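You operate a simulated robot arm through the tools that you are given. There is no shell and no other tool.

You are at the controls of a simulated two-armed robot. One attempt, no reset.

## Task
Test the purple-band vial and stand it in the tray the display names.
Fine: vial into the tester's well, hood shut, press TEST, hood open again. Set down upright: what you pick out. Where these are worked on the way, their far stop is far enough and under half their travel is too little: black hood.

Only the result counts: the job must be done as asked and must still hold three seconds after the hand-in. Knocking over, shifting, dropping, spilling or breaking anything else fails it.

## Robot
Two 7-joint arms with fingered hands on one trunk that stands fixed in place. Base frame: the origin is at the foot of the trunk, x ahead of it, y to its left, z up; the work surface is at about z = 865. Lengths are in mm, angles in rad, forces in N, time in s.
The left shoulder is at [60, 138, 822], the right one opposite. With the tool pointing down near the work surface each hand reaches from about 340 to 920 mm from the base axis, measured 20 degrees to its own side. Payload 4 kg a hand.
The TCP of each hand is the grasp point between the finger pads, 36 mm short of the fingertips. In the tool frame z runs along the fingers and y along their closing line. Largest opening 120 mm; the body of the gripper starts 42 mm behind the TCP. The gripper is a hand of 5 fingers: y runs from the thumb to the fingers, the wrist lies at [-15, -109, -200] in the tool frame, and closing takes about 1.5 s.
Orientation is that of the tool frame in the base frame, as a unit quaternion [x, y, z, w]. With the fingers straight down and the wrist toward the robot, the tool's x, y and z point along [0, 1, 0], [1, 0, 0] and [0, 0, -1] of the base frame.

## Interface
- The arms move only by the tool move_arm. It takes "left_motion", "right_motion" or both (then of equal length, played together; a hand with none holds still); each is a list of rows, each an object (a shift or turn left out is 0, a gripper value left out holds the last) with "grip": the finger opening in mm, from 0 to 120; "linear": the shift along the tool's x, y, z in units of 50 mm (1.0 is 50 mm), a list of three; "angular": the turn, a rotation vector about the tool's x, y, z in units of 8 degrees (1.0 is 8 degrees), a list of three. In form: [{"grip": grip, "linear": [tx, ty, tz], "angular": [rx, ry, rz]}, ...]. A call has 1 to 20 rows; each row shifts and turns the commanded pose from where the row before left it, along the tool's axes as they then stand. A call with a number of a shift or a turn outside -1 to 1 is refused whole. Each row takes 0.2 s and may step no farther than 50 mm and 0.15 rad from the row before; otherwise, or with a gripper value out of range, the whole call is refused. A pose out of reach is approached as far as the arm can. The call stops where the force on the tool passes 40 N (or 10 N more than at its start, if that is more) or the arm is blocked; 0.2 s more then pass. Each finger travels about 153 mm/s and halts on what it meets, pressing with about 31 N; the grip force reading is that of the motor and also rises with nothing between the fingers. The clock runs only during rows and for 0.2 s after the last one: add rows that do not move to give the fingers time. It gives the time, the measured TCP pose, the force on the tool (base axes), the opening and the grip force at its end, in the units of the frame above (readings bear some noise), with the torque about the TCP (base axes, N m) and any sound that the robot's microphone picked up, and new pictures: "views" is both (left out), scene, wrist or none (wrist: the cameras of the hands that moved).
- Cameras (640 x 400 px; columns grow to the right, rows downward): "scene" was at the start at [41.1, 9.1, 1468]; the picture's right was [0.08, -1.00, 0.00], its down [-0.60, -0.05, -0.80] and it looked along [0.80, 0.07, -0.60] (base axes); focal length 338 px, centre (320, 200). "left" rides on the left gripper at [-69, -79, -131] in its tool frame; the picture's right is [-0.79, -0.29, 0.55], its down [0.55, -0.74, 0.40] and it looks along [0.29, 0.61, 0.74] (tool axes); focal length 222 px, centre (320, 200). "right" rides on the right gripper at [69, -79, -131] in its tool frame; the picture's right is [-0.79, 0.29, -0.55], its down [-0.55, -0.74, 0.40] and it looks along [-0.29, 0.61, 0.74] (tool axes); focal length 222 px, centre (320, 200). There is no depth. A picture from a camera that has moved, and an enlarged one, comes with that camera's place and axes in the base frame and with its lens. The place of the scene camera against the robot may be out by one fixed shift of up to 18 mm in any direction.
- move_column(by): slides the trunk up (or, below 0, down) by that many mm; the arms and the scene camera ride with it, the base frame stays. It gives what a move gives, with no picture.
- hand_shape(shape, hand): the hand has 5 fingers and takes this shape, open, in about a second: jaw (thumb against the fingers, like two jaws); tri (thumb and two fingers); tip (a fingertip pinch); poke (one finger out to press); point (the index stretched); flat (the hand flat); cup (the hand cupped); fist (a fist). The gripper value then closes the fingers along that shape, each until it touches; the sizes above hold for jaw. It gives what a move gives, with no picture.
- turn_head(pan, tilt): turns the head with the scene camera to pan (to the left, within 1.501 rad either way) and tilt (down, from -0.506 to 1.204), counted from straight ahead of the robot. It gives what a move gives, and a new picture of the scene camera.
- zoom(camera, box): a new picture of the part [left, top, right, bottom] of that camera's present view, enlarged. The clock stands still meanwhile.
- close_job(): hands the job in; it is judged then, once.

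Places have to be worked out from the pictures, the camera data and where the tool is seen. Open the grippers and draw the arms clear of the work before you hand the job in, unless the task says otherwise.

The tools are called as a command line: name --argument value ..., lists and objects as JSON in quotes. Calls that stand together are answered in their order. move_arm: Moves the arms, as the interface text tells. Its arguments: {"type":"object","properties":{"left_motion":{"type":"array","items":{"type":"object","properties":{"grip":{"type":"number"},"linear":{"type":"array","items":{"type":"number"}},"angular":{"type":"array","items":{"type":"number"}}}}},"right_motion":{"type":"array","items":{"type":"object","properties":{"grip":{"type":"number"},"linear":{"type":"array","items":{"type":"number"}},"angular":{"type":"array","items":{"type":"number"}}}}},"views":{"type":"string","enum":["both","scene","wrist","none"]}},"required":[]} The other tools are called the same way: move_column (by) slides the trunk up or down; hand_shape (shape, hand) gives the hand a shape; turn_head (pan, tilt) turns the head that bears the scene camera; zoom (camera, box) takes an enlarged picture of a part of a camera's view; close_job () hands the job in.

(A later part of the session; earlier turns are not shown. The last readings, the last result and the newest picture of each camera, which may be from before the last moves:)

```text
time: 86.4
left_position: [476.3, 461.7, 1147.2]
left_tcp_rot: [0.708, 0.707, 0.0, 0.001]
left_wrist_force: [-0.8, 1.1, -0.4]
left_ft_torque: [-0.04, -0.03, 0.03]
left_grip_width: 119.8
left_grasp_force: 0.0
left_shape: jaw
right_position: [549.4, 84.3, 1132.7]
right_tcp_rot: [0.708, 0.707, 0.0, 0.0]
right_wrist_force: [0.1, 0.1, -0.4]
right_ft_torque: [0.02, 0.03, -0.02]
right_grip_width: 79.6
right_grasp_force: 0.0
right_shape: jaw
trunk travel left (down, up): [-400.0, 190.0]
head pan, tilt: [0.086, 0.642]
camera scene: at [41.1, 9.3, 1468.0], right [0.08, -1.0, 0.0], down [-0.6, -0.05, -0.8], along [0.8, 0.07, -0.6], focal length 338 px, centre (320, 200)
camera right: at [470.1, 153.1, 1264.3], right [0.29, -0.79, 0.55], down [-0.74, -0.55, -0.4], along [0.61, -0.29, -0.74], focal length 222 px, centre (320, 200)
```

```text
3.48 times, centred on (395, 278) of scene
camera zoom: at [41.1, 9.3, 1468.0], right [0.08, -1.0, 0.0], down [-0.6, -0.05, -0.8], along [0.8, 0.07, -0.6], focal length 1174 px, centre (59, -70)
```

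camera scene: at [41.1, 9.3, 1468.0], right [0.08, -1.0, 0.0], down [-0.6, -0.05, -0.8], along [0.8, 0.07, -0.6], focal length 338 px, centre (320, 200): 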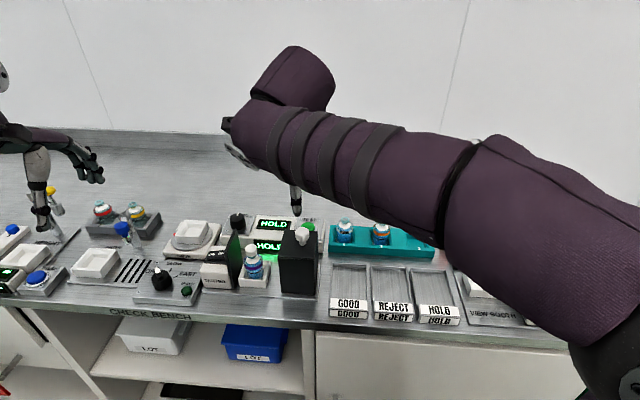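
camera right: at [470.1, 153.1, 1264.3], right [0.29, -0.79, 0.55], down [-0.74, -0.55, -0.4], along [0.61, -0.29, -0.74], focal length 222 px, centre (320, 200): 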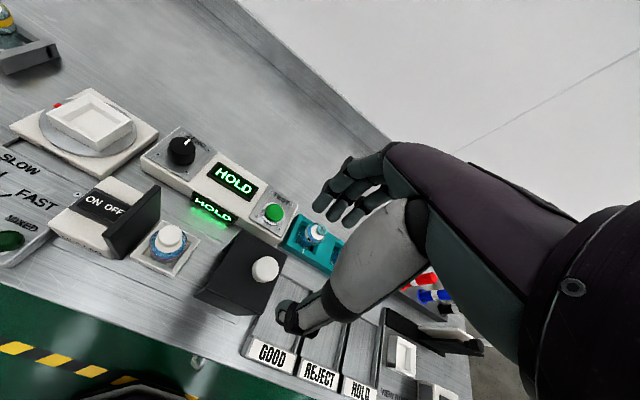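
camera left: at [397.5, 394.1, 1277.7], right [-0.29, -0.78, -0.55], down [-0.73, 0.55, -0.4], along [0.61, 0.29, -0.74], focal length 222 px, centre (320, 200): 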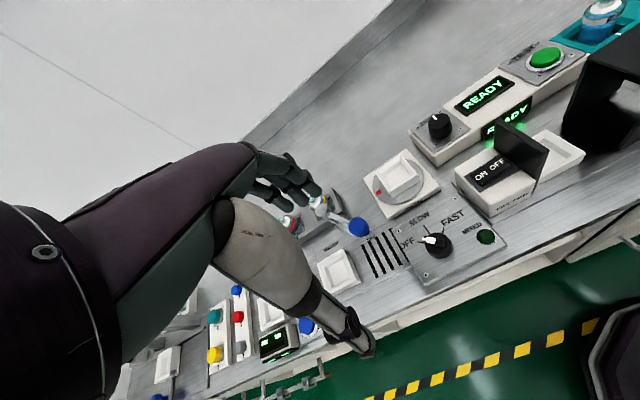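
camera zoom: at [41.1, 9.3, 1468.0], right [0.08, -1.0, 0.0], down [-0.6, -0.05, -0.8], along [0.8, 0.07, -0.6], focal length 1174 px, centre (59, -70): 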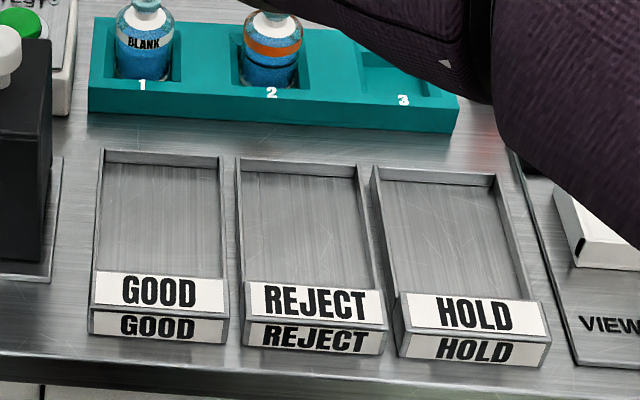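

Hood open, vial still exactly where it was, display HOLD. I'll go back over the well with the same -5° pitch and 75 mm opening, and lower to z≈1003 for a check.

move_arm --right_motion '[{"grip": 75, "linear": [0.745, -0.02, 0]}, {"linear": [0.745, -0.02, 0]}, {"linear": [0.745, -0.02, 0]}, {"angular": [-0.62, 0, 0]}, {"linear": [0, -0.045, 0.52]}, {"linear": [0, -0.045, 0.52]}, {"linear": [0, -0.045, 0.52]}, {"linear": [0, -0.045, 0.52]}, {"linear": [0, -0.045, 0.52]}, {}]' --views "wrist"

zoom --camera "right" --box '[210, 170, 370, 330]'

zoom --camera "left" --box '[480, 20, 640, 190]'

```text
time: 88.6
left_position: [475.7, 463.8, 1148.3]
left_tcp_rot: [0.708, 0.706, 0.0, 0.001]
left_wrist_force: [0.6, 0.5, -0.4]
left_ft_torque: [0.01, 0.02, -0.01]
left_grip_width: 119.8
left_grasp_force: 0.0
left_shape: jaw
right_position: [546.4, 196.4, 1001.0]
right_tcp_rot: [0.706, 0.707, 0.031, 0.031]
right_wrist_force: [0.4, 0.2, -0.5]
right_ft_torque: [0.04, 0.03, 0.01]
right_grip_width: 75.4
right_grasp_force: 0.0
right_shape: jaw
trunk travel left (down, up): [-400.0, 190.0]
head pan, tilt: [0.086, 0.642]
camera right: at [455.9, 264.6, 1124.9], right [0.24, -0.79, 0.57], down [-0.7, -0.55, -0.46], along [0.67, -0.29, -0.68], focal length 222 px, centre (320, 200)
```

right: 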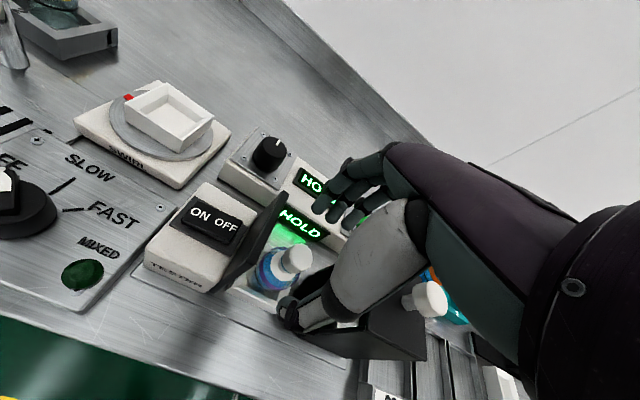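

```text
2.50 times, centred on (290, 250) of right
camera zoom: at [455.9, 264.6, 1124.9], right [0.24, -0.79, 0.57], down [-0.7, -0.55, -0.46], along [0.67, -0.29, -0.68], focal length 555 px, centre (395, 75)
```

zoom: 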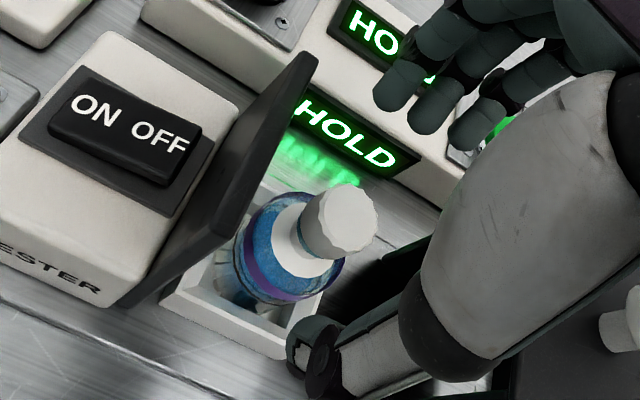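

```text
2.35 times, centred on (560, 105) of left
camera zoom: at [397.4, 393.9, 1277.7], right [-0.29, -0.78, -0.55], down [-0.73, 0.55, -0.4], along [0.61, 0.29, -0.74], focal length 523 px, centre (-245, 424)
```

zoom: 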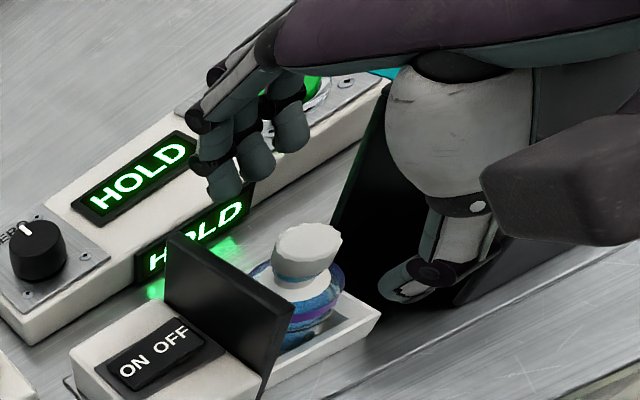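

Aligned as before. Lowering to z≈935 around the vial.

move_arm --right_motion '[{"linear": [0, -0.03, 0.35]}, {"linear": [0, -0.03, 0.35]}, {"linear": [0, -0.026, 0.3]}, {"linear": [0, -0.017, 0.2]}, {"linear": [0, -0.01, 0.12]}, {}]' --views "wrist"

zoom --camera "right" --box '[235, 200, 335, 310]'

zoom --camera "left" --box '[530, 75, 630, 185]'

```text
time: 90.0
left_position: [477.0, 462.1, 1147.3]
left_tcp_rot: [0.708, 0.706, 0.0, -0.001]
left_wrist_force: [0.4, 0.0, 0.6]
left_ft_torque: [0.0, 0.01, -0.02]
left_grip_width: 119.7
left_grasp_force: 0.1
left_shape: jaw
right_position: [545.7, 195.7, 935.1]
right_tcp_rot: [0.706, 0.707, 0.03, 0.031]
right_wrist_force: [0.6, -0.6, 0.0]
right_ft_torque: [0.04, 0.0, -0.01]
right_grip_width: 75.4
right_grasp_force: 0.1
right_shape: jaw
trunk travel left (down, up): [-400.0, 190.0]
head pan, tilt: [0.086, 0.642]
camera right: at [456.6, 263.9, 1059.1], right [0.24, -0.79, 0.57], down [-0.7, -0.55, -0.46], along [0.67, -0.29, -0.68], focal length 222 px, centre (320, 200)
```

right: 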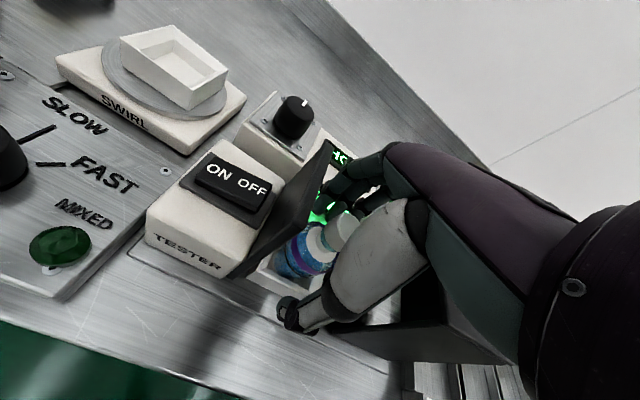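

```text
3.64 times, centred on (285, 255) of right
camera zoom: at [456.6, 263.9, 1059.1], right [0.24, -0.79, 0.57], down [-0.7, -0.55, -0.46], along [0.67, -0.29, -0.68], focal length 808 px, centre (447, 0)
```

zoom: 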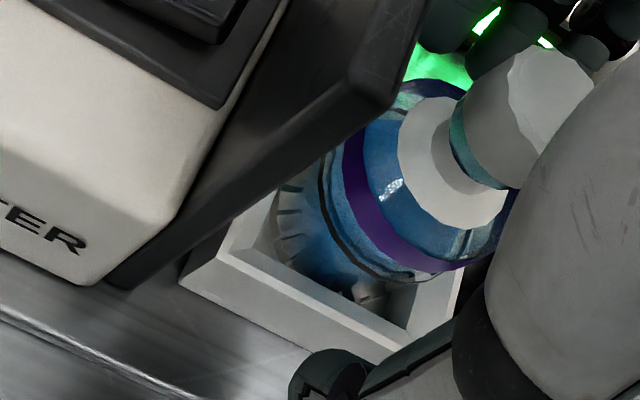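

```text
3.64 times, centred on (580, 130) of left
camera zoom: at [397.4, 393.9, 1277.7], right [-0.29, -0.78, -0.55], down [-0.73, 0.55, -0.4], along [0.61, 0.29, -0.74], focal length 808 px, centre (-626, 454)
```

zoom: 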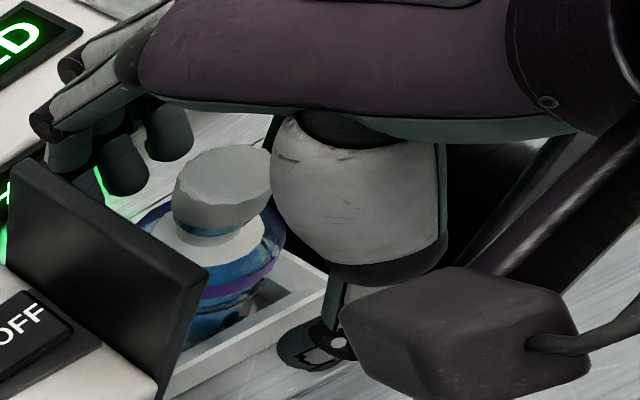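

Same relative pose as at release. Closing the hand on the vial.

move_arm --right_motion '[{"grip": 60}, {"grip": 48}, {"grip": 40}, {"grip": 30}, {"grip": 20}, {"grip": 15}, {"grip": 15}, {"grip": 15}]' --views "wrist"

zoom --camera "right" --box '[235, 200, 335, 310]'

```text
time: 91.8
left_position: [475.3, 462.2, 1147.3]
left_tcp_rot: [0.707, 0.707, 0.0, 0.0]
left_wrist_force: [0.3, -0.3, 0.1]
left_ft_torque: [-0.01, -0.02, 0.03]
left_grip_width: 119.9
left_grasp_force: 0.2
left_shape: jaw
right_position: [547.0, 195.3, 934.6]
right_tcp_rot: [0.707, 0.706, 0.031, 0.03]
right_wrist_force: [0.5, 0.2, 0.3]
right_ft_torque: [0.0, -0.01, -0.04]
right_grip_width: 31.6
right_grasp_force: 31.1
right_shape: jaw
trunk travel left (down, up): [-400.0, 190.0]
head pan, tilt: [0.086, 0.642]
camera right: at [456.6, 263.9, 1059.1], right [0.24, -0.79, 0.57], down [-0.7, -0.55, -0.46], along [0.67, -0.29, -0.68], focal length 222 px, centre (320, 200)
```

right: 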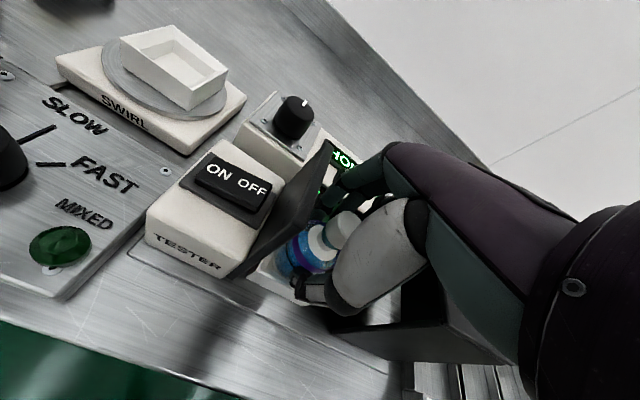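

```text
3.64 times, centred on (285, 255) of right
camera zoom: at [456.6, 263.9, 1059.1], right [0.24, -0.79, 0.57], down [-0.7, -0.55, -0.46], along [0.67, -0.29, -0.68], focal length 808 px, centre (447, 0)
```

zoom: 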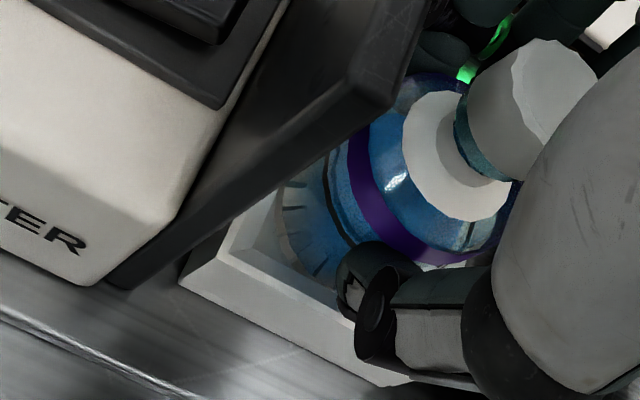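

Firm grip (31.6 mm, 31 N, no side load). Lifting straight up, slowly at first.

move_arm --right_motion '[{"linear": [0, 0.009, -0.1]}, {"linear": [0, 0.013, -0.15]}, {"linear": [0, 0.017, -0.2]}, {"linear": [0, 0.026, -0.3]}, {"linear": [0, 0.044, -0.5]}, {"linear": [0, 0.052, -0.6]}, {"linear": [0, 0.052, -0.6]}, {"linear": [0, 0.052, -0.6]}, {"linear": [0, 0.052, -0.6]}, {"linear": [0, 0.03, -0.35]}, {}]' --views "both"

zoom --camera "right" --box '[210, 170, 390, 330]'

zoom --camera "left" --box '[480, 20, 640, 190]'

```text
time: 94.2
left_position: [475.5, 464.0, 1146.7]
left_tcp_rot: [0.708, 0.706, 0.0, 0.0]
left_wrist_force: [0.3, -0.2, 0.1]
left_ft_torque: [-0.04, 0.0, 0.01]
left_grip_width: 119.5
left_grasp_force: 0.1
left_shape: jaw
right_position: [545.8, 194.8, 1135.3]
right_tcp_rot: [0.706, 0.707, 0.03, 0.031]
right_wrist_force: [0.6, 0.1, -1.3]
right_ft_torque: [-0.01, -0.02, 0.0]
right_grip_width: 31.5
right_grasp_force: 31.5
right_shape: jaw
trunk travel left (down, up): [-400.0, 190.0]
head pan, tilt: [0.086, 0.642]
camera scene: at [41.2, 9.3, 1468.0], right [0.08, -1.0, 0.0], down [-0.6, -0.05, -0.8], along [0.8, 0.07, -0.6], focal length 338 px, centre (320, 200)
camera right: at [456.4, 264.3, 1259.6], right [0.24, -0.79, 0.57], down [-0.7, -0.55, -0.46], along [0.67, -0.29, -0.68], focal length 222 px, centre (320, 200)
```

scene: 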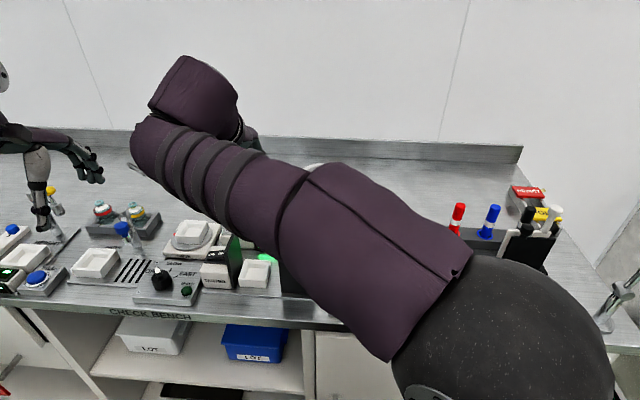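
right: 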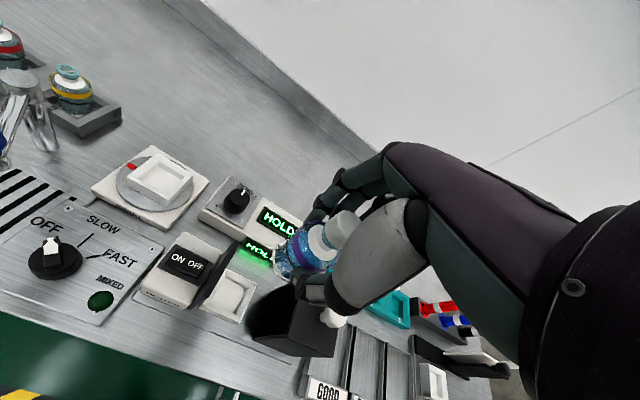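

```text
2.50 times, centred on (300, 250) of right
camera zoom: at [456.4, 264.3, 1259.6], right [0.24, -0.79, 0.57], down [-0.7, -0.55, -0.46], along [0.67, -0.29, -0.68], focal length 555 px, centre (370, 75)
```

zoom: 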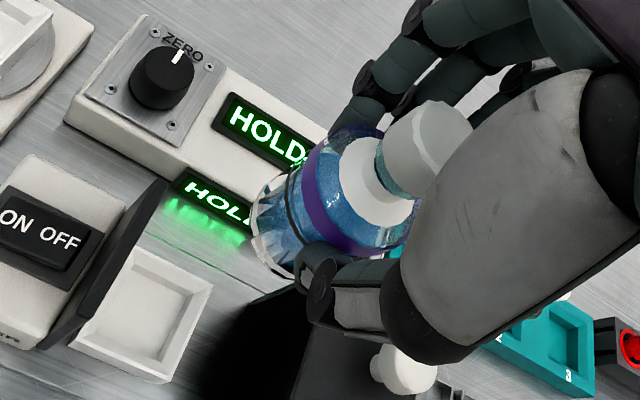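

```text
2.35 times, centred on (560, 105) of left
camera zoom: at [397.4, 393.9, 1277.7], right [-0.29, -0.78, -0.55], down [-0.73, 0.55, -0.4], along [0.61, 0.29, -0.74], focal length 523 px, centre (-245, 424)
```

zoom: 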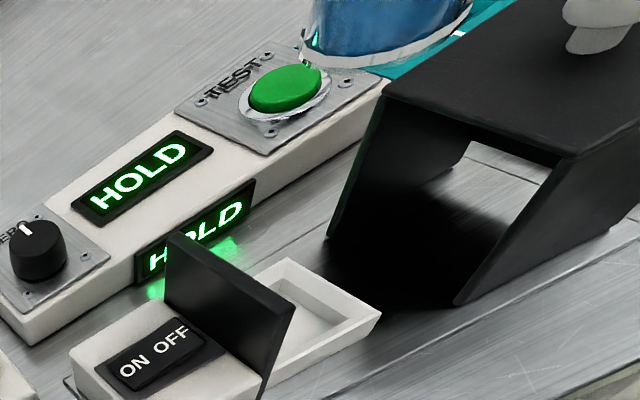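

The vial is out and steady. Now I carry it high across to above the HOLD tray (≈(552,-201)).

move_arm --right_motion '[{"linear": [-0.3, 0, 0]}, {"linear": [-0.6, 0, 0]}, {"linear": [-0.7, 0, 0]}, {"linear": [-0.7, 0, 0]}, {"linear": [-0.7, 0, 0]}, {"linear": [-0.7, 0, 0]}, {"linear": [-0.7, 0, 0]}, {"linear": [-0.7, 0, 0]}, {"linear": [-0.7, 0, 0]}, {"linear": [-0.7, 0, 0]}, {"linear": [-0.7, 0, 0]}, {"linear": [-0.5, 0.03, 0]}, {"linear": [-0.18, 0, 0]}, {}]' --views "both"

zoom --camera "scene" --box '[380, 150, 520, 340]'

zoom --camera "right" --box '[180, 170, 380, 370]'

```text
time: 97.2
left_position: [476.7, 463.4, 1146.6]
left_tcp_rot: [0.708, 0.707, 0.0, 0.0]
left_wrist_force: [0.0, 0.4, -0.6]
left_ft_torque: [0.0, 0.04, 0.03]
left_grip_width: 119.7
left_grasp_force: 0.1
left_shape: jaw
right_position: [546.3, -199.7, 1136.1]
right_tcp_rot: [0.706, 0.707, 0.031, 0.03]
right_wrist_force: [-0.8, 0.1, -1.0]
right_ft_torque: [0.0, 0.03, -0.02]
right_grip_width: 31.2
right_grasp_force: 30.8
right_shape: jaw
trunk travel left (down, up): [-400.0, 190.0]
head pan, tilt: [0.086, 0.642]
camera scene: at [41.1, 9.2, 1468.0], right [0.08, -1.0, 0.0], down [-0.6, -0.05, -0.8], along [0.8, 0.07, -0.6], focal length 338 px, centre (320, 200)
camera right: at [456.9, -130.2, 1260.2], right [0.24, -0.79, 0.57], down [-0.7, -0.55, -0.46], along [0.67, -0.29, -0.68], focal length 222 px, centre (320, 200)
```

scene: 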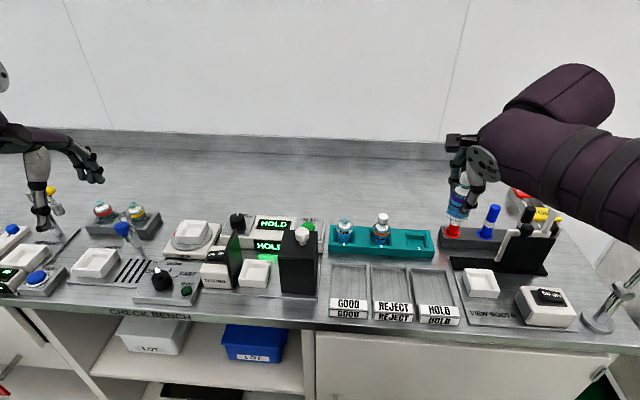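
right: 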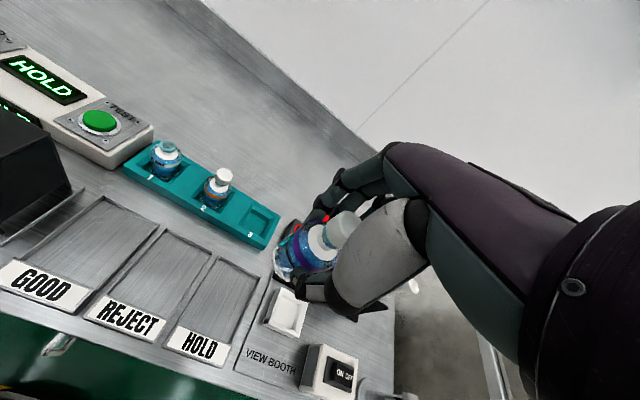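

```text
2.11 times, centred on (450, 245) of scene
camera zoom: at [41.1, 9.2, 1468.0], right [0.08, -1.0, 0.0], down [-0.6, -0.05, -0.8], along [0.8, 0.07, -0.6], focal length 710 px, centre (46, 105)
```

zoom: 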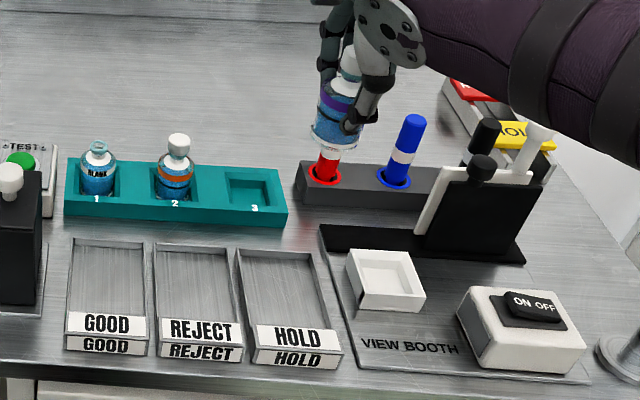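

```text
2.00 times, centred on (280, 270) of right
camera zoom: at [456.9, -130.2, 1260.2], right [0.24, -0.79, 0.57], down [-0.7, -0.55, -0.46], along [0.67, -0.29, -0.68], focal length 444 px, centre (400, 60)
```

zoom: 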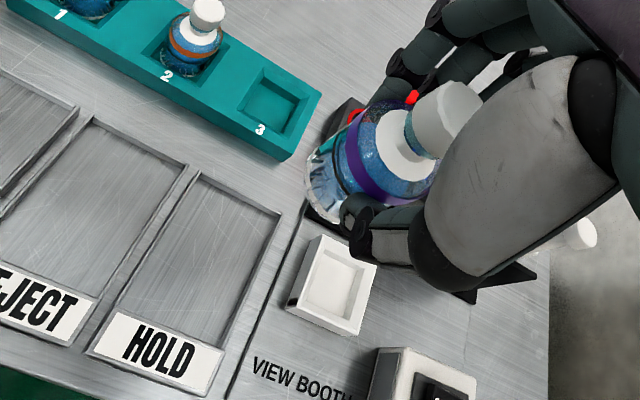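

The HOLD tray measures about x 500–593, y −157…−234, so the vial (≈(551,-202)) is nearly centred. I'll shift 3 mm toward +y and descend to z≈962 (base ≈900).

move_arm --right_motion '[{"linear": [0.06, -0.02, 0.3]}, {"linear": [0, -0.05, 0.6]}, {"linear": [0, -0.05, 0.6]}, {"linear": [0, -0.05, 0.6]}, {"linear": [0, -0.05, 0.6]}, {"linear": [0, -0.05, 0.5]}, {"linear": [0, -0.025, 0.28]}, {}]' --views "both"

zoom --camera "scene" --box '[390, 180, 510, 340]'

zoom --camera "right" --box '[200, 170, 360, 350]'

```text
time: 99.0
left_position: [475.3, 463.7, 1145.8]
left_tcp_rot: [0.708, 0.706, 0.001, 0.0]
left_wrist_force: [0.0, -1.2, 0.6]
left_ft_torque: [-0.01, -0.01, -0.01]
left_grip_width: 119.8
left_grasp_force: 0.0
left_shape: jaw
right_position: [547.9, -198.0, 960.8]
right_tcp_rot: [0.707, 0.706, 0.03, 0.029]
right_wrist_force: [-0.6, 0.3, 0.3]
right_ft_torque: [-0.02, 0.0, 0.02]
right_grip_width: 31.2
right_grasp_force: 31.1
right_shape: jaw
trunk travel left (down, up): [-400.0, 190.0]
head pan, tilt: [0.086, 0.642]
camera scene: at [41.1, 9.2, 1468.0], right [0.08, -1.0, 0.0], down [-0.6, -0.05, -0.8], along [0.8, 0.07, -0.6], focal length 338 px, centre (320, 200)
camera right: at [458.3, -128.4, 1085.3], right [0.24, -0.79, 0.57], down [-0.7, -0.55, -0.46], along [0.67, -0.29, -0.68], focal length 222 px, centre (320, 200)
```

scene: 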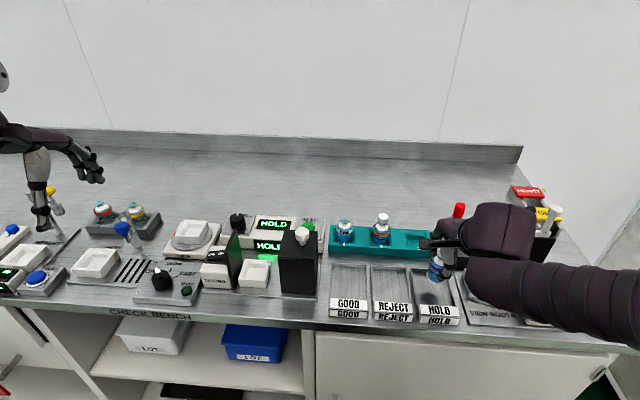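
right: 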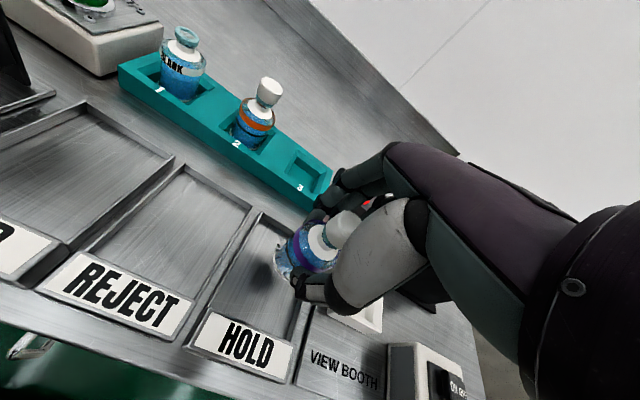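

```text
2.50 times, centred on (450, 260) of scene
camera zoom: at [41.1, 9.2, 1468.0], right [0.08, -1.0, 0.0], down [-0.6, -0.05, -0.8], along [0.8, 0.07, -0.6], focal length 844 px, centre (-5, 50)
```

zoom: 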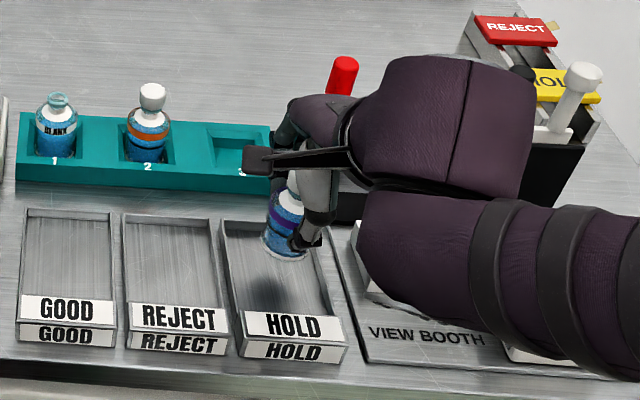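

```text
2.22 times, centred on (280, 260) of right
camera zoom: at [458.3, -128.4, 1085.3], right [0.24, -0.79, 0.57], down [-0.7, -0.55, -0.46], along [0.67, -0.29, -0.68], focal length 494 px, centre (409, 67)
```

zoom: 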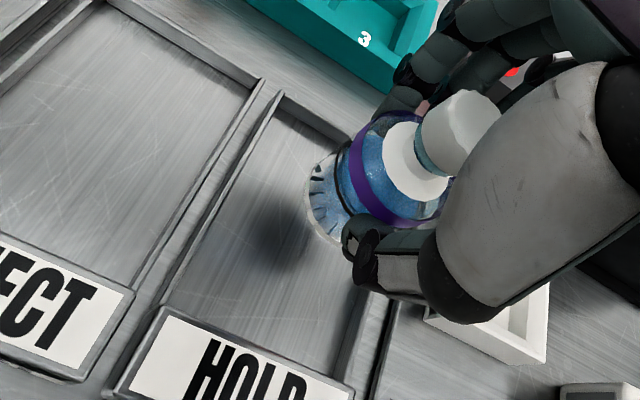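

The vial is centred over the HOLD tray. Lowering 24 mm, then feeling for the floor.

move_arm --right_motion '[{"linear": [0, -0.0105, 0.12]}, {"linear": [0, -0.0105, 0.12]}, {"linear": [0, -0.0105, 0.12]}, {"linear": [0, -0.0105, 0.12]}, {}]' --views "none"

zoom --camera "scene" --box '[390, 180, 510, 340]'

zoom --camera "right" --box '[200, 170, 360, 350]'

```text
time: 100.2
left_position: [475.8, 462.5, 1146.8]
left_tcp_rot: [0.708, 0.706, 0.0, 0.0]
left_wrist_force: [0.5, 0.1, 0.3]
left_ft_torque: [-0.02, -0.03, -0.01]
left_grip_width: 119.8
left_grasp_force: 0.0
left_shape: jaw
right_position: [547.5, -197.9, 937.6]
right_tcp_rot: [0.707, 0.706, 0.03, 0.03]
right_wrist_force: [-0.1, 0.5, -0.6]
right_ft_torque: [0.02, -0.02, -0.01]
right_grip_width: 31.2
right_grasp_force: 30.9
right_shape: jaw
trunk travel left (down, up): [-400.0, 190.0]
head pan, tilt: [0.086, 0.642]
```

```text
2.50 times, centred on (450, 260) of scene
camera zoom: at [41.2, 9.2, 1468.0], right [0.08, -1.0, 0.0], down [-0.6, -0.05, -0.8], along [0.8, 0.07, -0.6], focal length 844 px, centre (-5, 50)
```

zoom: 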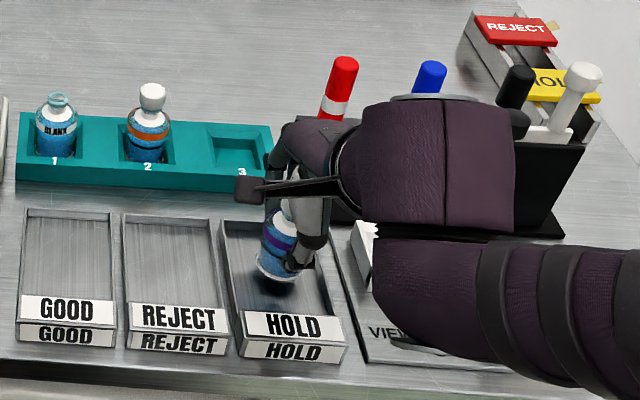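

```text
2.22 times, centred on (280, 260) of right
camera zoom: at [457.0, -128.0, 1060.8], right [0.24, -0.79, 0.57], down [-0.7, -0.55, -0.46], along [0.67, -0.29, -0.68], focal length 494 px, centre (409, 67)
```

zoom: 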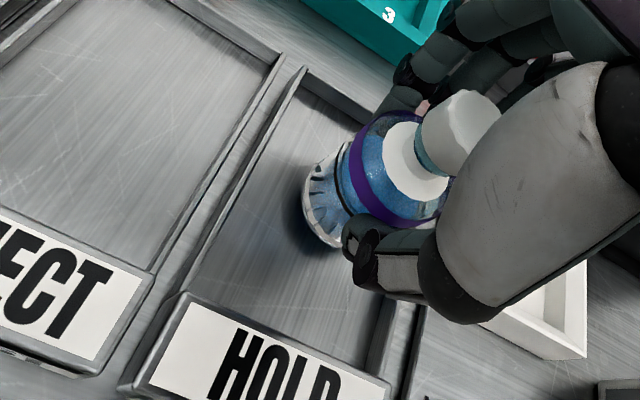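

About 8 mm above the tray floor. Lowering in 1.5 mm steps.

move_arm --right_motion '[{"linear": [0, -0.0026, 0.03]}, {"linear": [0, -0.0026, 0.03]}, {"linear": [0, -0.0026, 0.03]}, {"linear": [0, -0.0018, 0.02]}, {}]' --views "none"

```text
time: 101.4
left_position: [477.0, 462.4, 1148.9]
left_tcp_rot: [0.707, 0.707, 0.0, 0.001]
left_wrist_force: [0.2, 0.6, -0.2]
left_ft_torque: [-0.02, 0.0, 0.05]
left_grip_width: 119.5
left_grasp_force: 0.1
left_shape: jaw
right_position: [548.2, -197.0, 931.3]
right_tcp_rot: [0.707, 0.706, 0.03, 0.03]
right_wrist_force: [-0.2, -0.4, -0.2]
right_ft_torque: [-0.03, -0.01, -0.03]
right_grip_width: 31.5
right_grasp_force: 31.3
right_shape: jaw
trunk travel left (down, up): [-400.0, 190.0]
head pan, tilt: [0.086, 0.642]
```

Still free at z 931.3. Continuing in 1 mm steps.

move_arm --right_motion '[{"linear": [0, -0.0018, 0.02]}, {"linear": [0, -0.0018, 0.02]}, {}]' --views "none"

```text
time: 102.2
left_position: [476.9, 463.1, 1145.9]
left_tcp_rot: [0.708, 0.706, 0.0, 0.0]
left_wrist_force: [0.7, 0.2, -0.6]
left_ft_torque: [0.01, -0.03, 0.02]
left_grip_width: 119.8
left_grasp_force: 0.1
left_shape: jaw
right_position: [547.8, -196.7, 928.6]
right_tcp_rot: [0.707, 0.706, 0.031, 0.031]
right_wrist_force: [-0.3, 0.3, -0.2]
right_ft_torque: [-0.01, 0.01, -0.01]
right_grip_width: 31.2
right_grasp_force: 30.6
right_shape: jaw
trunk travel left (down, up): [-400.0, 190.0]
head pan, tilt: [0.086, 0.642]
```

move_arm --right_motion '[{"linear": [0, -0.0018, 0.02]}, {"linear": [0, -0.0018, 0.02]}, {}]' --views "wrist"

zoom --camera "right" --box '[220, 190, 340, 320]'

zoom --camera "scene" --box '[410, 220, 480, 320]'

```text
time: 103.0
left_position: [476.9, 463.0, 1147.6]
left_tcp_rot: [0.708, 0.706, 0.0, 0.0]
left_wrist_force: [0.3, 0.3, -0.5]
left_ft_torque: [0.01, -0.02, 0.0]
left_grip_width: 119.8
left_grasp_force: 0.1
left_shape: jaw
right_position: [547.7, -196.7, 928.1]
right_tcp_rot: [0.707, 0.706, 0.031, 0.031]
right_wrist_force: [-0.4, -1.8, 4.7]
right_ft_torque: [-0.03, 0.02, 0.01]
right_grip_width: 31.3
right_grasp_force: 31.2
right_shape: jaw
trunk travel left (down, up): [-400.0, 190.0]
head pan, tilt: [0.086, 0.642]
camera right: at [458.0, -127.5, 1052.2], right [0.24, -0.79, 0.57], down [-0.7, -0.55, -0.46], along [0.67, -0.29, -0.68], focal length 222 px, centre (320, 200)
```

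right: 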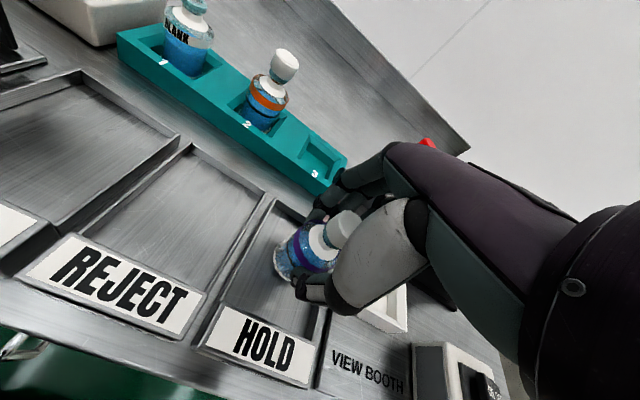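

```text
3.08 times, centred on (280, 255) of right
camera zoom: at [458.0, -127.5, 1052.2], right [0.24, -0.79, 0.57], down [-0.7, -0.55, -0.46], along [0.67, -0.29, -0.68], focal length 684 px, centre (443, 31)
```

zoom: 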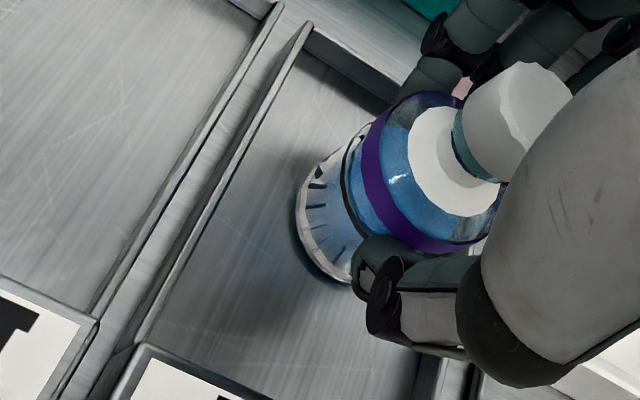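

```text
4.00 times, centred on (445, 270) of scene
camera zoom: at [40.7, 9.2, 1468.1], right [0.08, -1.0, 0.0], down [-0.6, -0.05, -0.8], along [0.8, 0.07, -0.6], focal length 1350 px, centre (-180, -80)
```

zoom: 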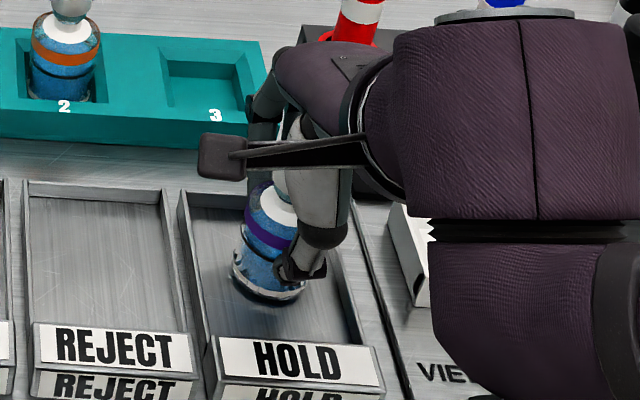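

Floor contact at z 928 (4.7 N). The vial stands in the HOLD tray; I'll open the hand gradually to 64 mm.

move_arm --right_motion '[{"grip": 36}, {"grip": 42}, {"grip": 48}, {"grip": 55}, {"grip": 64}, {"grip": 64}, {"grip": 64}]' --views "wrist"

zoom --camera "right" --box '[220, 190, 340, 320]'

zoom --camera "scene" --box '[410, 220, 480, 320]'

```text
time: 104.6
left_position: [476.7, 462.2, 1146.5]
left_tcp_rot: [0.708, 0.706, 0.0, 0.0]
left_wrist_force: [-0.3, 0.2, -0.1]
left_ft_torque: [0.01, 0.0, -0.02]
left_grip_width: 119.8
left_grasp_force: 0.0
left_shape: jaw
right_position: [547.5, -196.0, 926.9]
right_tcp_rot: [0.707, 0.706, 0.031, 0.03]
right_wrist_force: [-0.6, 0.1, -0.4]
right_ft_torque: [-0.03, 0.03, 0.0]
right_grip_width: 63.6
right_grasp_force: 0.1
right_shape: jaw
trunk travel left (down, up): [-400.0, 190.0]
head pan, tilt: [0.086, 0.642]
camera right: at [458.2, -127.5, 1051.7], right [0.24, -0.79, 0.57], down [-0.7, -0.55, -0.46], along [0.67, -0.29, -0.68], focal length 222 px, centre (320, 200)
```

right: 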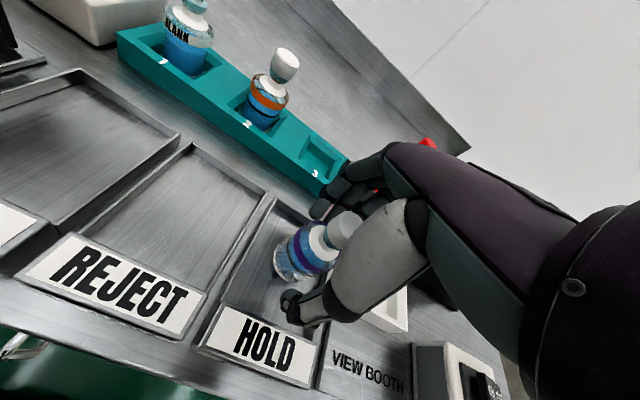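

```text
3.08 times, centred on (280, 255) of right
camera zoom: at [458.2, -127.5, 1051.7], right [0.24, -0.79, 0.57], down [-0.7, -0.55, -0.46], along [0.67, -0.29, -0.68], focal length 684 px, centre (443, 31)
```

zoom: 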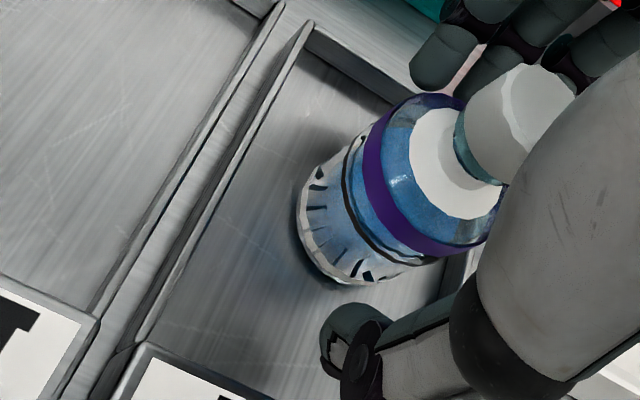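

```text
4.00 times, centred on (445, 270) of scene
camera zoom: at [41.1, 9.2, 1468.0], right [0.08, -1.0, 0.0], down [-0.6, -0.05, -0.8], along [0.8, 0.07, -0.6], focal length 1350 px, centre (-180, -80)
```

zoom: 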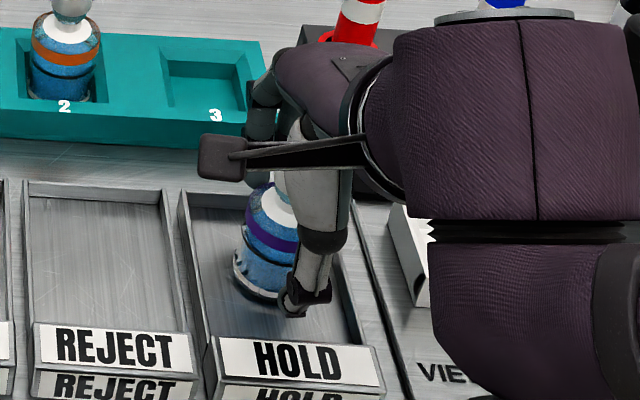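

The vial stands free and upright in the HOLD tray. Raising the hand straight up, slowly at first.

move_arm --right_motion '[{"linear": [0, 0.013, -0.15]}, {"linear": [0, 0.022, -0.25]}, {"linear": [0, 0.03, -0.35]}, {"linear": [0, 0.044, -0.5]}, {"linear": [0, 0.052, -0.6]}, {"linear": [0, 0.052, -0.6]}, {"linear": [0, 0.052, -0.6]}, {"linear": [0, 0.052, -0.6]}, {"linear": [0, 0.052, -0.6]}, {"linear": [0, 0.052, -0.6]}, {}]' --views "both"

zoom --camera "scene" --box '[390, 180, 510, 340]'

```text
time: 107.0
left_position: [476.5, 462.4, 1146.1]
left_tcp_rot: [0.708, 0.706, 0.0, 0.001]
left_wrist_force: [-0.2, -0.9, -0.3]
left_ft_torque: [0.0, -0.03, 0.02]
left_grip_width: 119.5
left_grasp_force: 0.0
left_shape: jaw
right_position: [547.2, -196.0, 1170.9]
right_tcp_rot: [0.707, 0.706, 0.03, 0.031]
right_wrist_force: [1.0, -0.8, -1.0]
right_ft_torque: [0.0, -0.02, 0.04]
right_grip_width: 63.5
right_grasp_force: 0.1
right_shape: jaw
trunk travel left (down, up): [-400.0, 190.0]
head pan, tilt: [0.086, 0.642]
camera scene: at [41.1, 9.2, 1468.0], right [0.08, -1.0, 0.0], down [-0.6, -0.05, -0.8], along [0.8, 0.07, -0.6], focal length 338 px, centre (320, 200)
camera right: at [457.9, -128.0, 1295.8], right [0.24, -0.78, 0.57], down [-0.7, -0.55, -0.46], along [0.67, -0.29, -0.68], focal length 222 px, centre (320, 200)
```

scene: 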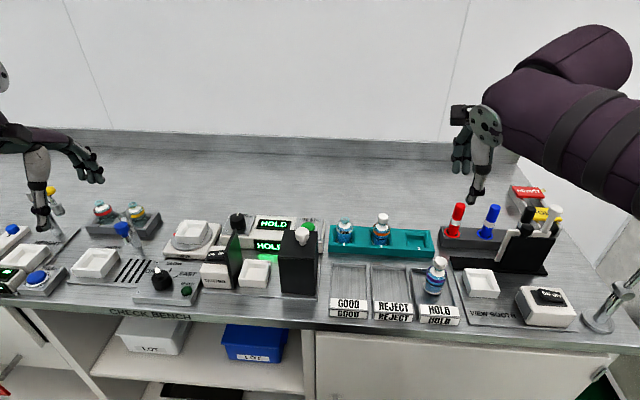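
right: 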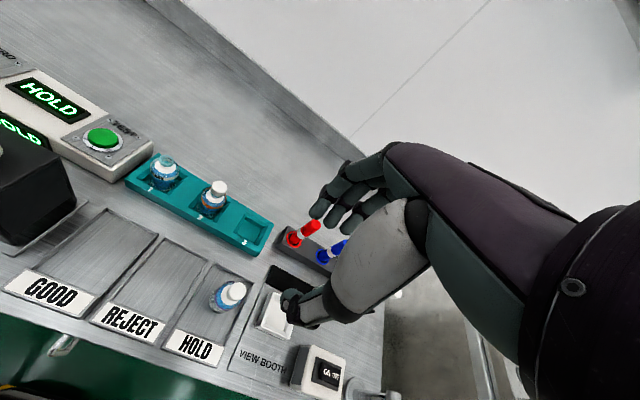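

```text
2.50 times, centred on (450, 260) of scene
camera zoom: at [41.1, 9.2, 1468.0], right [0.08, -1.0, 0.0], down [-0.6, -0.05, -0.8], along [0.8, 0.07, -0.6], focal length 844 px, centre (-5, 50)
```

zoom: 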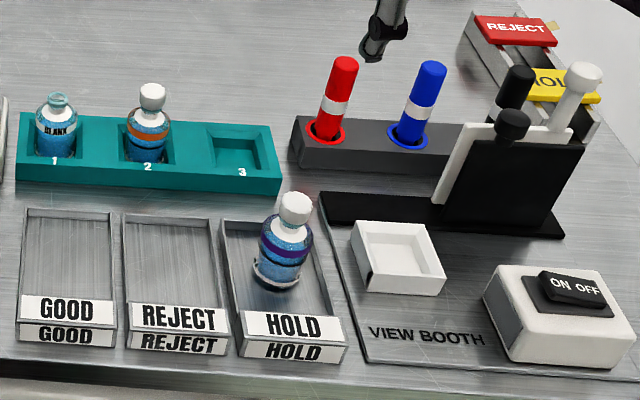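

The purple-band vial stands upright in the HOLD tray and the hood is open. I'll open the hands and withdraw both arms clear.

move_arm --right_motion '[{"angular": [0.62, 0, 0], "grip": 120}, {"linear": [-0.9, 0, 0]}, {"linear": [-0.9, 0, 0]}, {"linear": [-0.9, 0, 0]}, {"linear": [-0.9, 0, 0]}, {"linear": [-0.9, 0, 0]}, {"linear": [0, -0.9, 0]}, {"linear": [0, -0.9, 0]}, {}]' --left_motion '[{"linear": [0, 0, -0.6]}, {"linear": [0, 0, -0.6]}, {"linear": [0, -0.8, 0]}, {"linear": [0, -0.8, 0]}, {}, {}, {}, {}, {}]' --views "both"

zoom --camera "scene" --box '[310, 190, 510, 330]'

zoom --camera "scene" --box '[150, 190, 330, 310]'

```text
time: 109.0
left_position: [396.8, 462.1, 1206.9]
left_tcp_rot: [0.708, 0.707, 0.0, 0.0]
left_wrist_force: [0.1, -1.2, 0.5]
left_ft_torque: [-0.01, 0.02, -0.01]
left_grip_width: 119.9
left_grasp_force: 0.1
left_shape: jaw
right_position: [458.5, -420.9, 1173.1]
right_tcp_rot: [0.708, 0.706, 0.001, 0.001]
right_wrist_force: [3.9, 0.3, 1.5]
right_ft_torque: [-0.09, 0.01, 0.23]
right_grip_width: 119.7
right_grasp_force: 0.0
right_shape: jaw
trunk travel left (down, up): [-400.0, 190.0]
head pan, tilt: [0.086, 0.642]
camera scene: at [41.4, 9.4, 1468.0], right [0.08, -1.0, 0.0], down [-0.6, -0.05, -0.8], along [0.8, 0.07, -0.6], focal length 338 px, centre (320, 200)
camera right: at [378.4, -351.3, 1304.5], right [0.29, -0.78, 0.55], down [-0.73, -0.55, -0.4], along [0.61, -0.29, -0.74], focal length 222 px, centre (320, 200)
camera left: at [317.9, 394.9, 1338.2], right [-0.29, -0.78, -0.55], down [-0.73, 0.55, -0.4], along [0.61, 0.29, -0.74], focal length 222 px, centre (320, 200)
```

scene: 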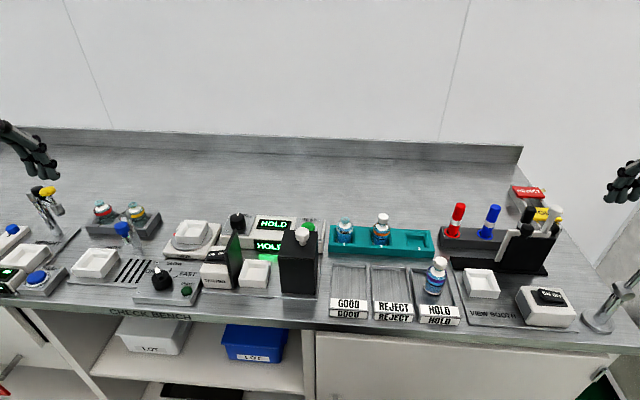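
right: 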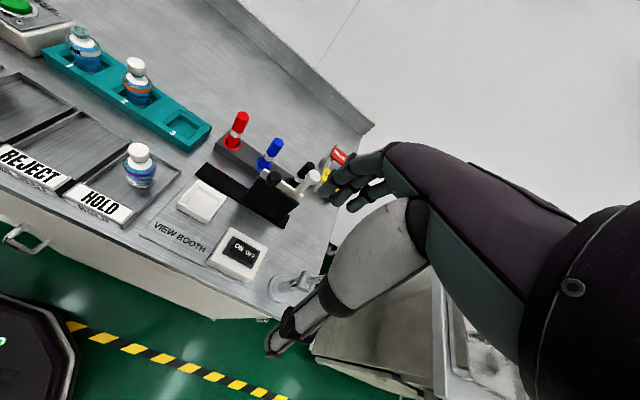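
left: 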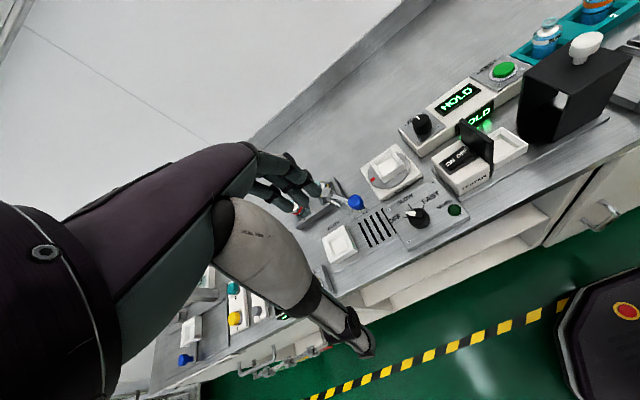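

```text
2.86 times, centred on (410, 260) of scene
camera zoom: at [41.4, 9.4, 1468.0], right [0.08, -1.0, 0.0], down [-0.6, -0.05, -0.8], along [0.8, 0.07, -0.6], focal length 964 px, centre (63, 29)
```

zoom: 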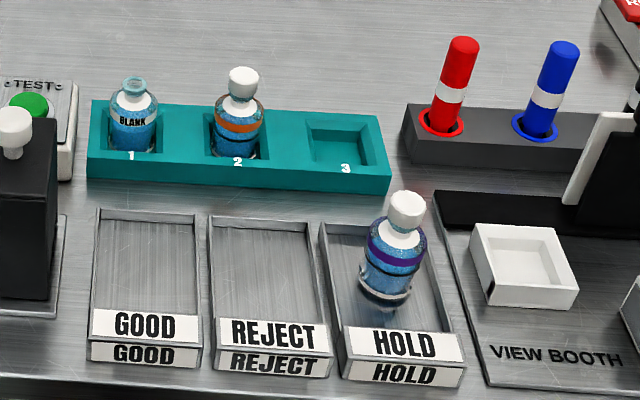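

```text
3.33 times, centred on (240, 250) of scene
camera zoom: at [41.4, 9.4, 1468.0], right [0.08, -1.0, 0.0], down [-0.6, -0.05, -0.8], along [0.8, 0.07, -0.6], focal length 1125 px, centre (587, 33)
```

zoom: 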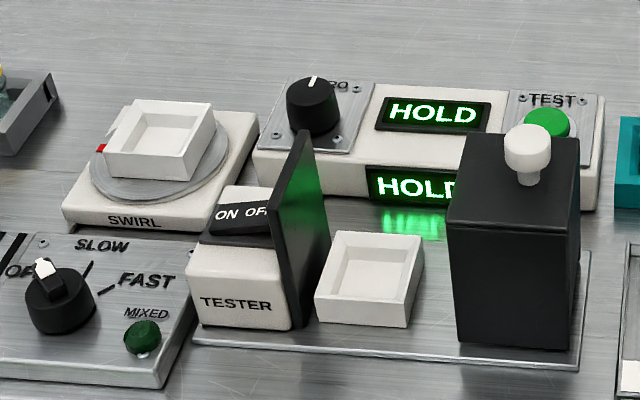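

Everything looks right: vial upright in HOLD, hood open, other items unmoved. The right wrist showed a small residual force, so I'll pause and re-read before handing in.

move_arm --right_motion '[{}, {}, {}, {}, {}]' --views "scene"

```text
time: 110.2
left_position: [396.5, 463.7, 1207.2]
left_tcp_rot: [0.708, 0.706, -0.001, 0.0]
left_wrist_force: [0.2, -0.7, 0.2]
left_ft_torque: [0.02, 0.01, -0.02]
left_grip_width: 119.8
left_grasp_force: 0.1
left_shape: jaw
right_position: [456.7, -420.3, 1171.9]
right_tcp_rot: [0.707, 0.707, 0.0, 0.0]
right_wrist_force: [3.9, -0.5, 2.8]
right_ft_torque: [-0.13, -0.01, 0.23]
right_grip_width: 119.9
right_grasp_force: 0.1
right_shape: jaw
trunk travel left (down, up): [-400.0, 190.0]
head pan, tilt: [0.086, 0.642]
camera scene: at [41.4, 9.4, 1468.0], right [0.08, -1.0, 0.0], down [-0.6, -0.05, -0.8], along [0.8, 0.07, -0.6], focal length 338 px, centre (320, 200)
```

scene: 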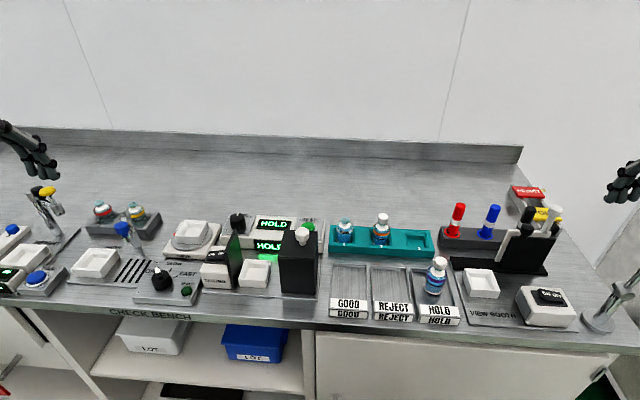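

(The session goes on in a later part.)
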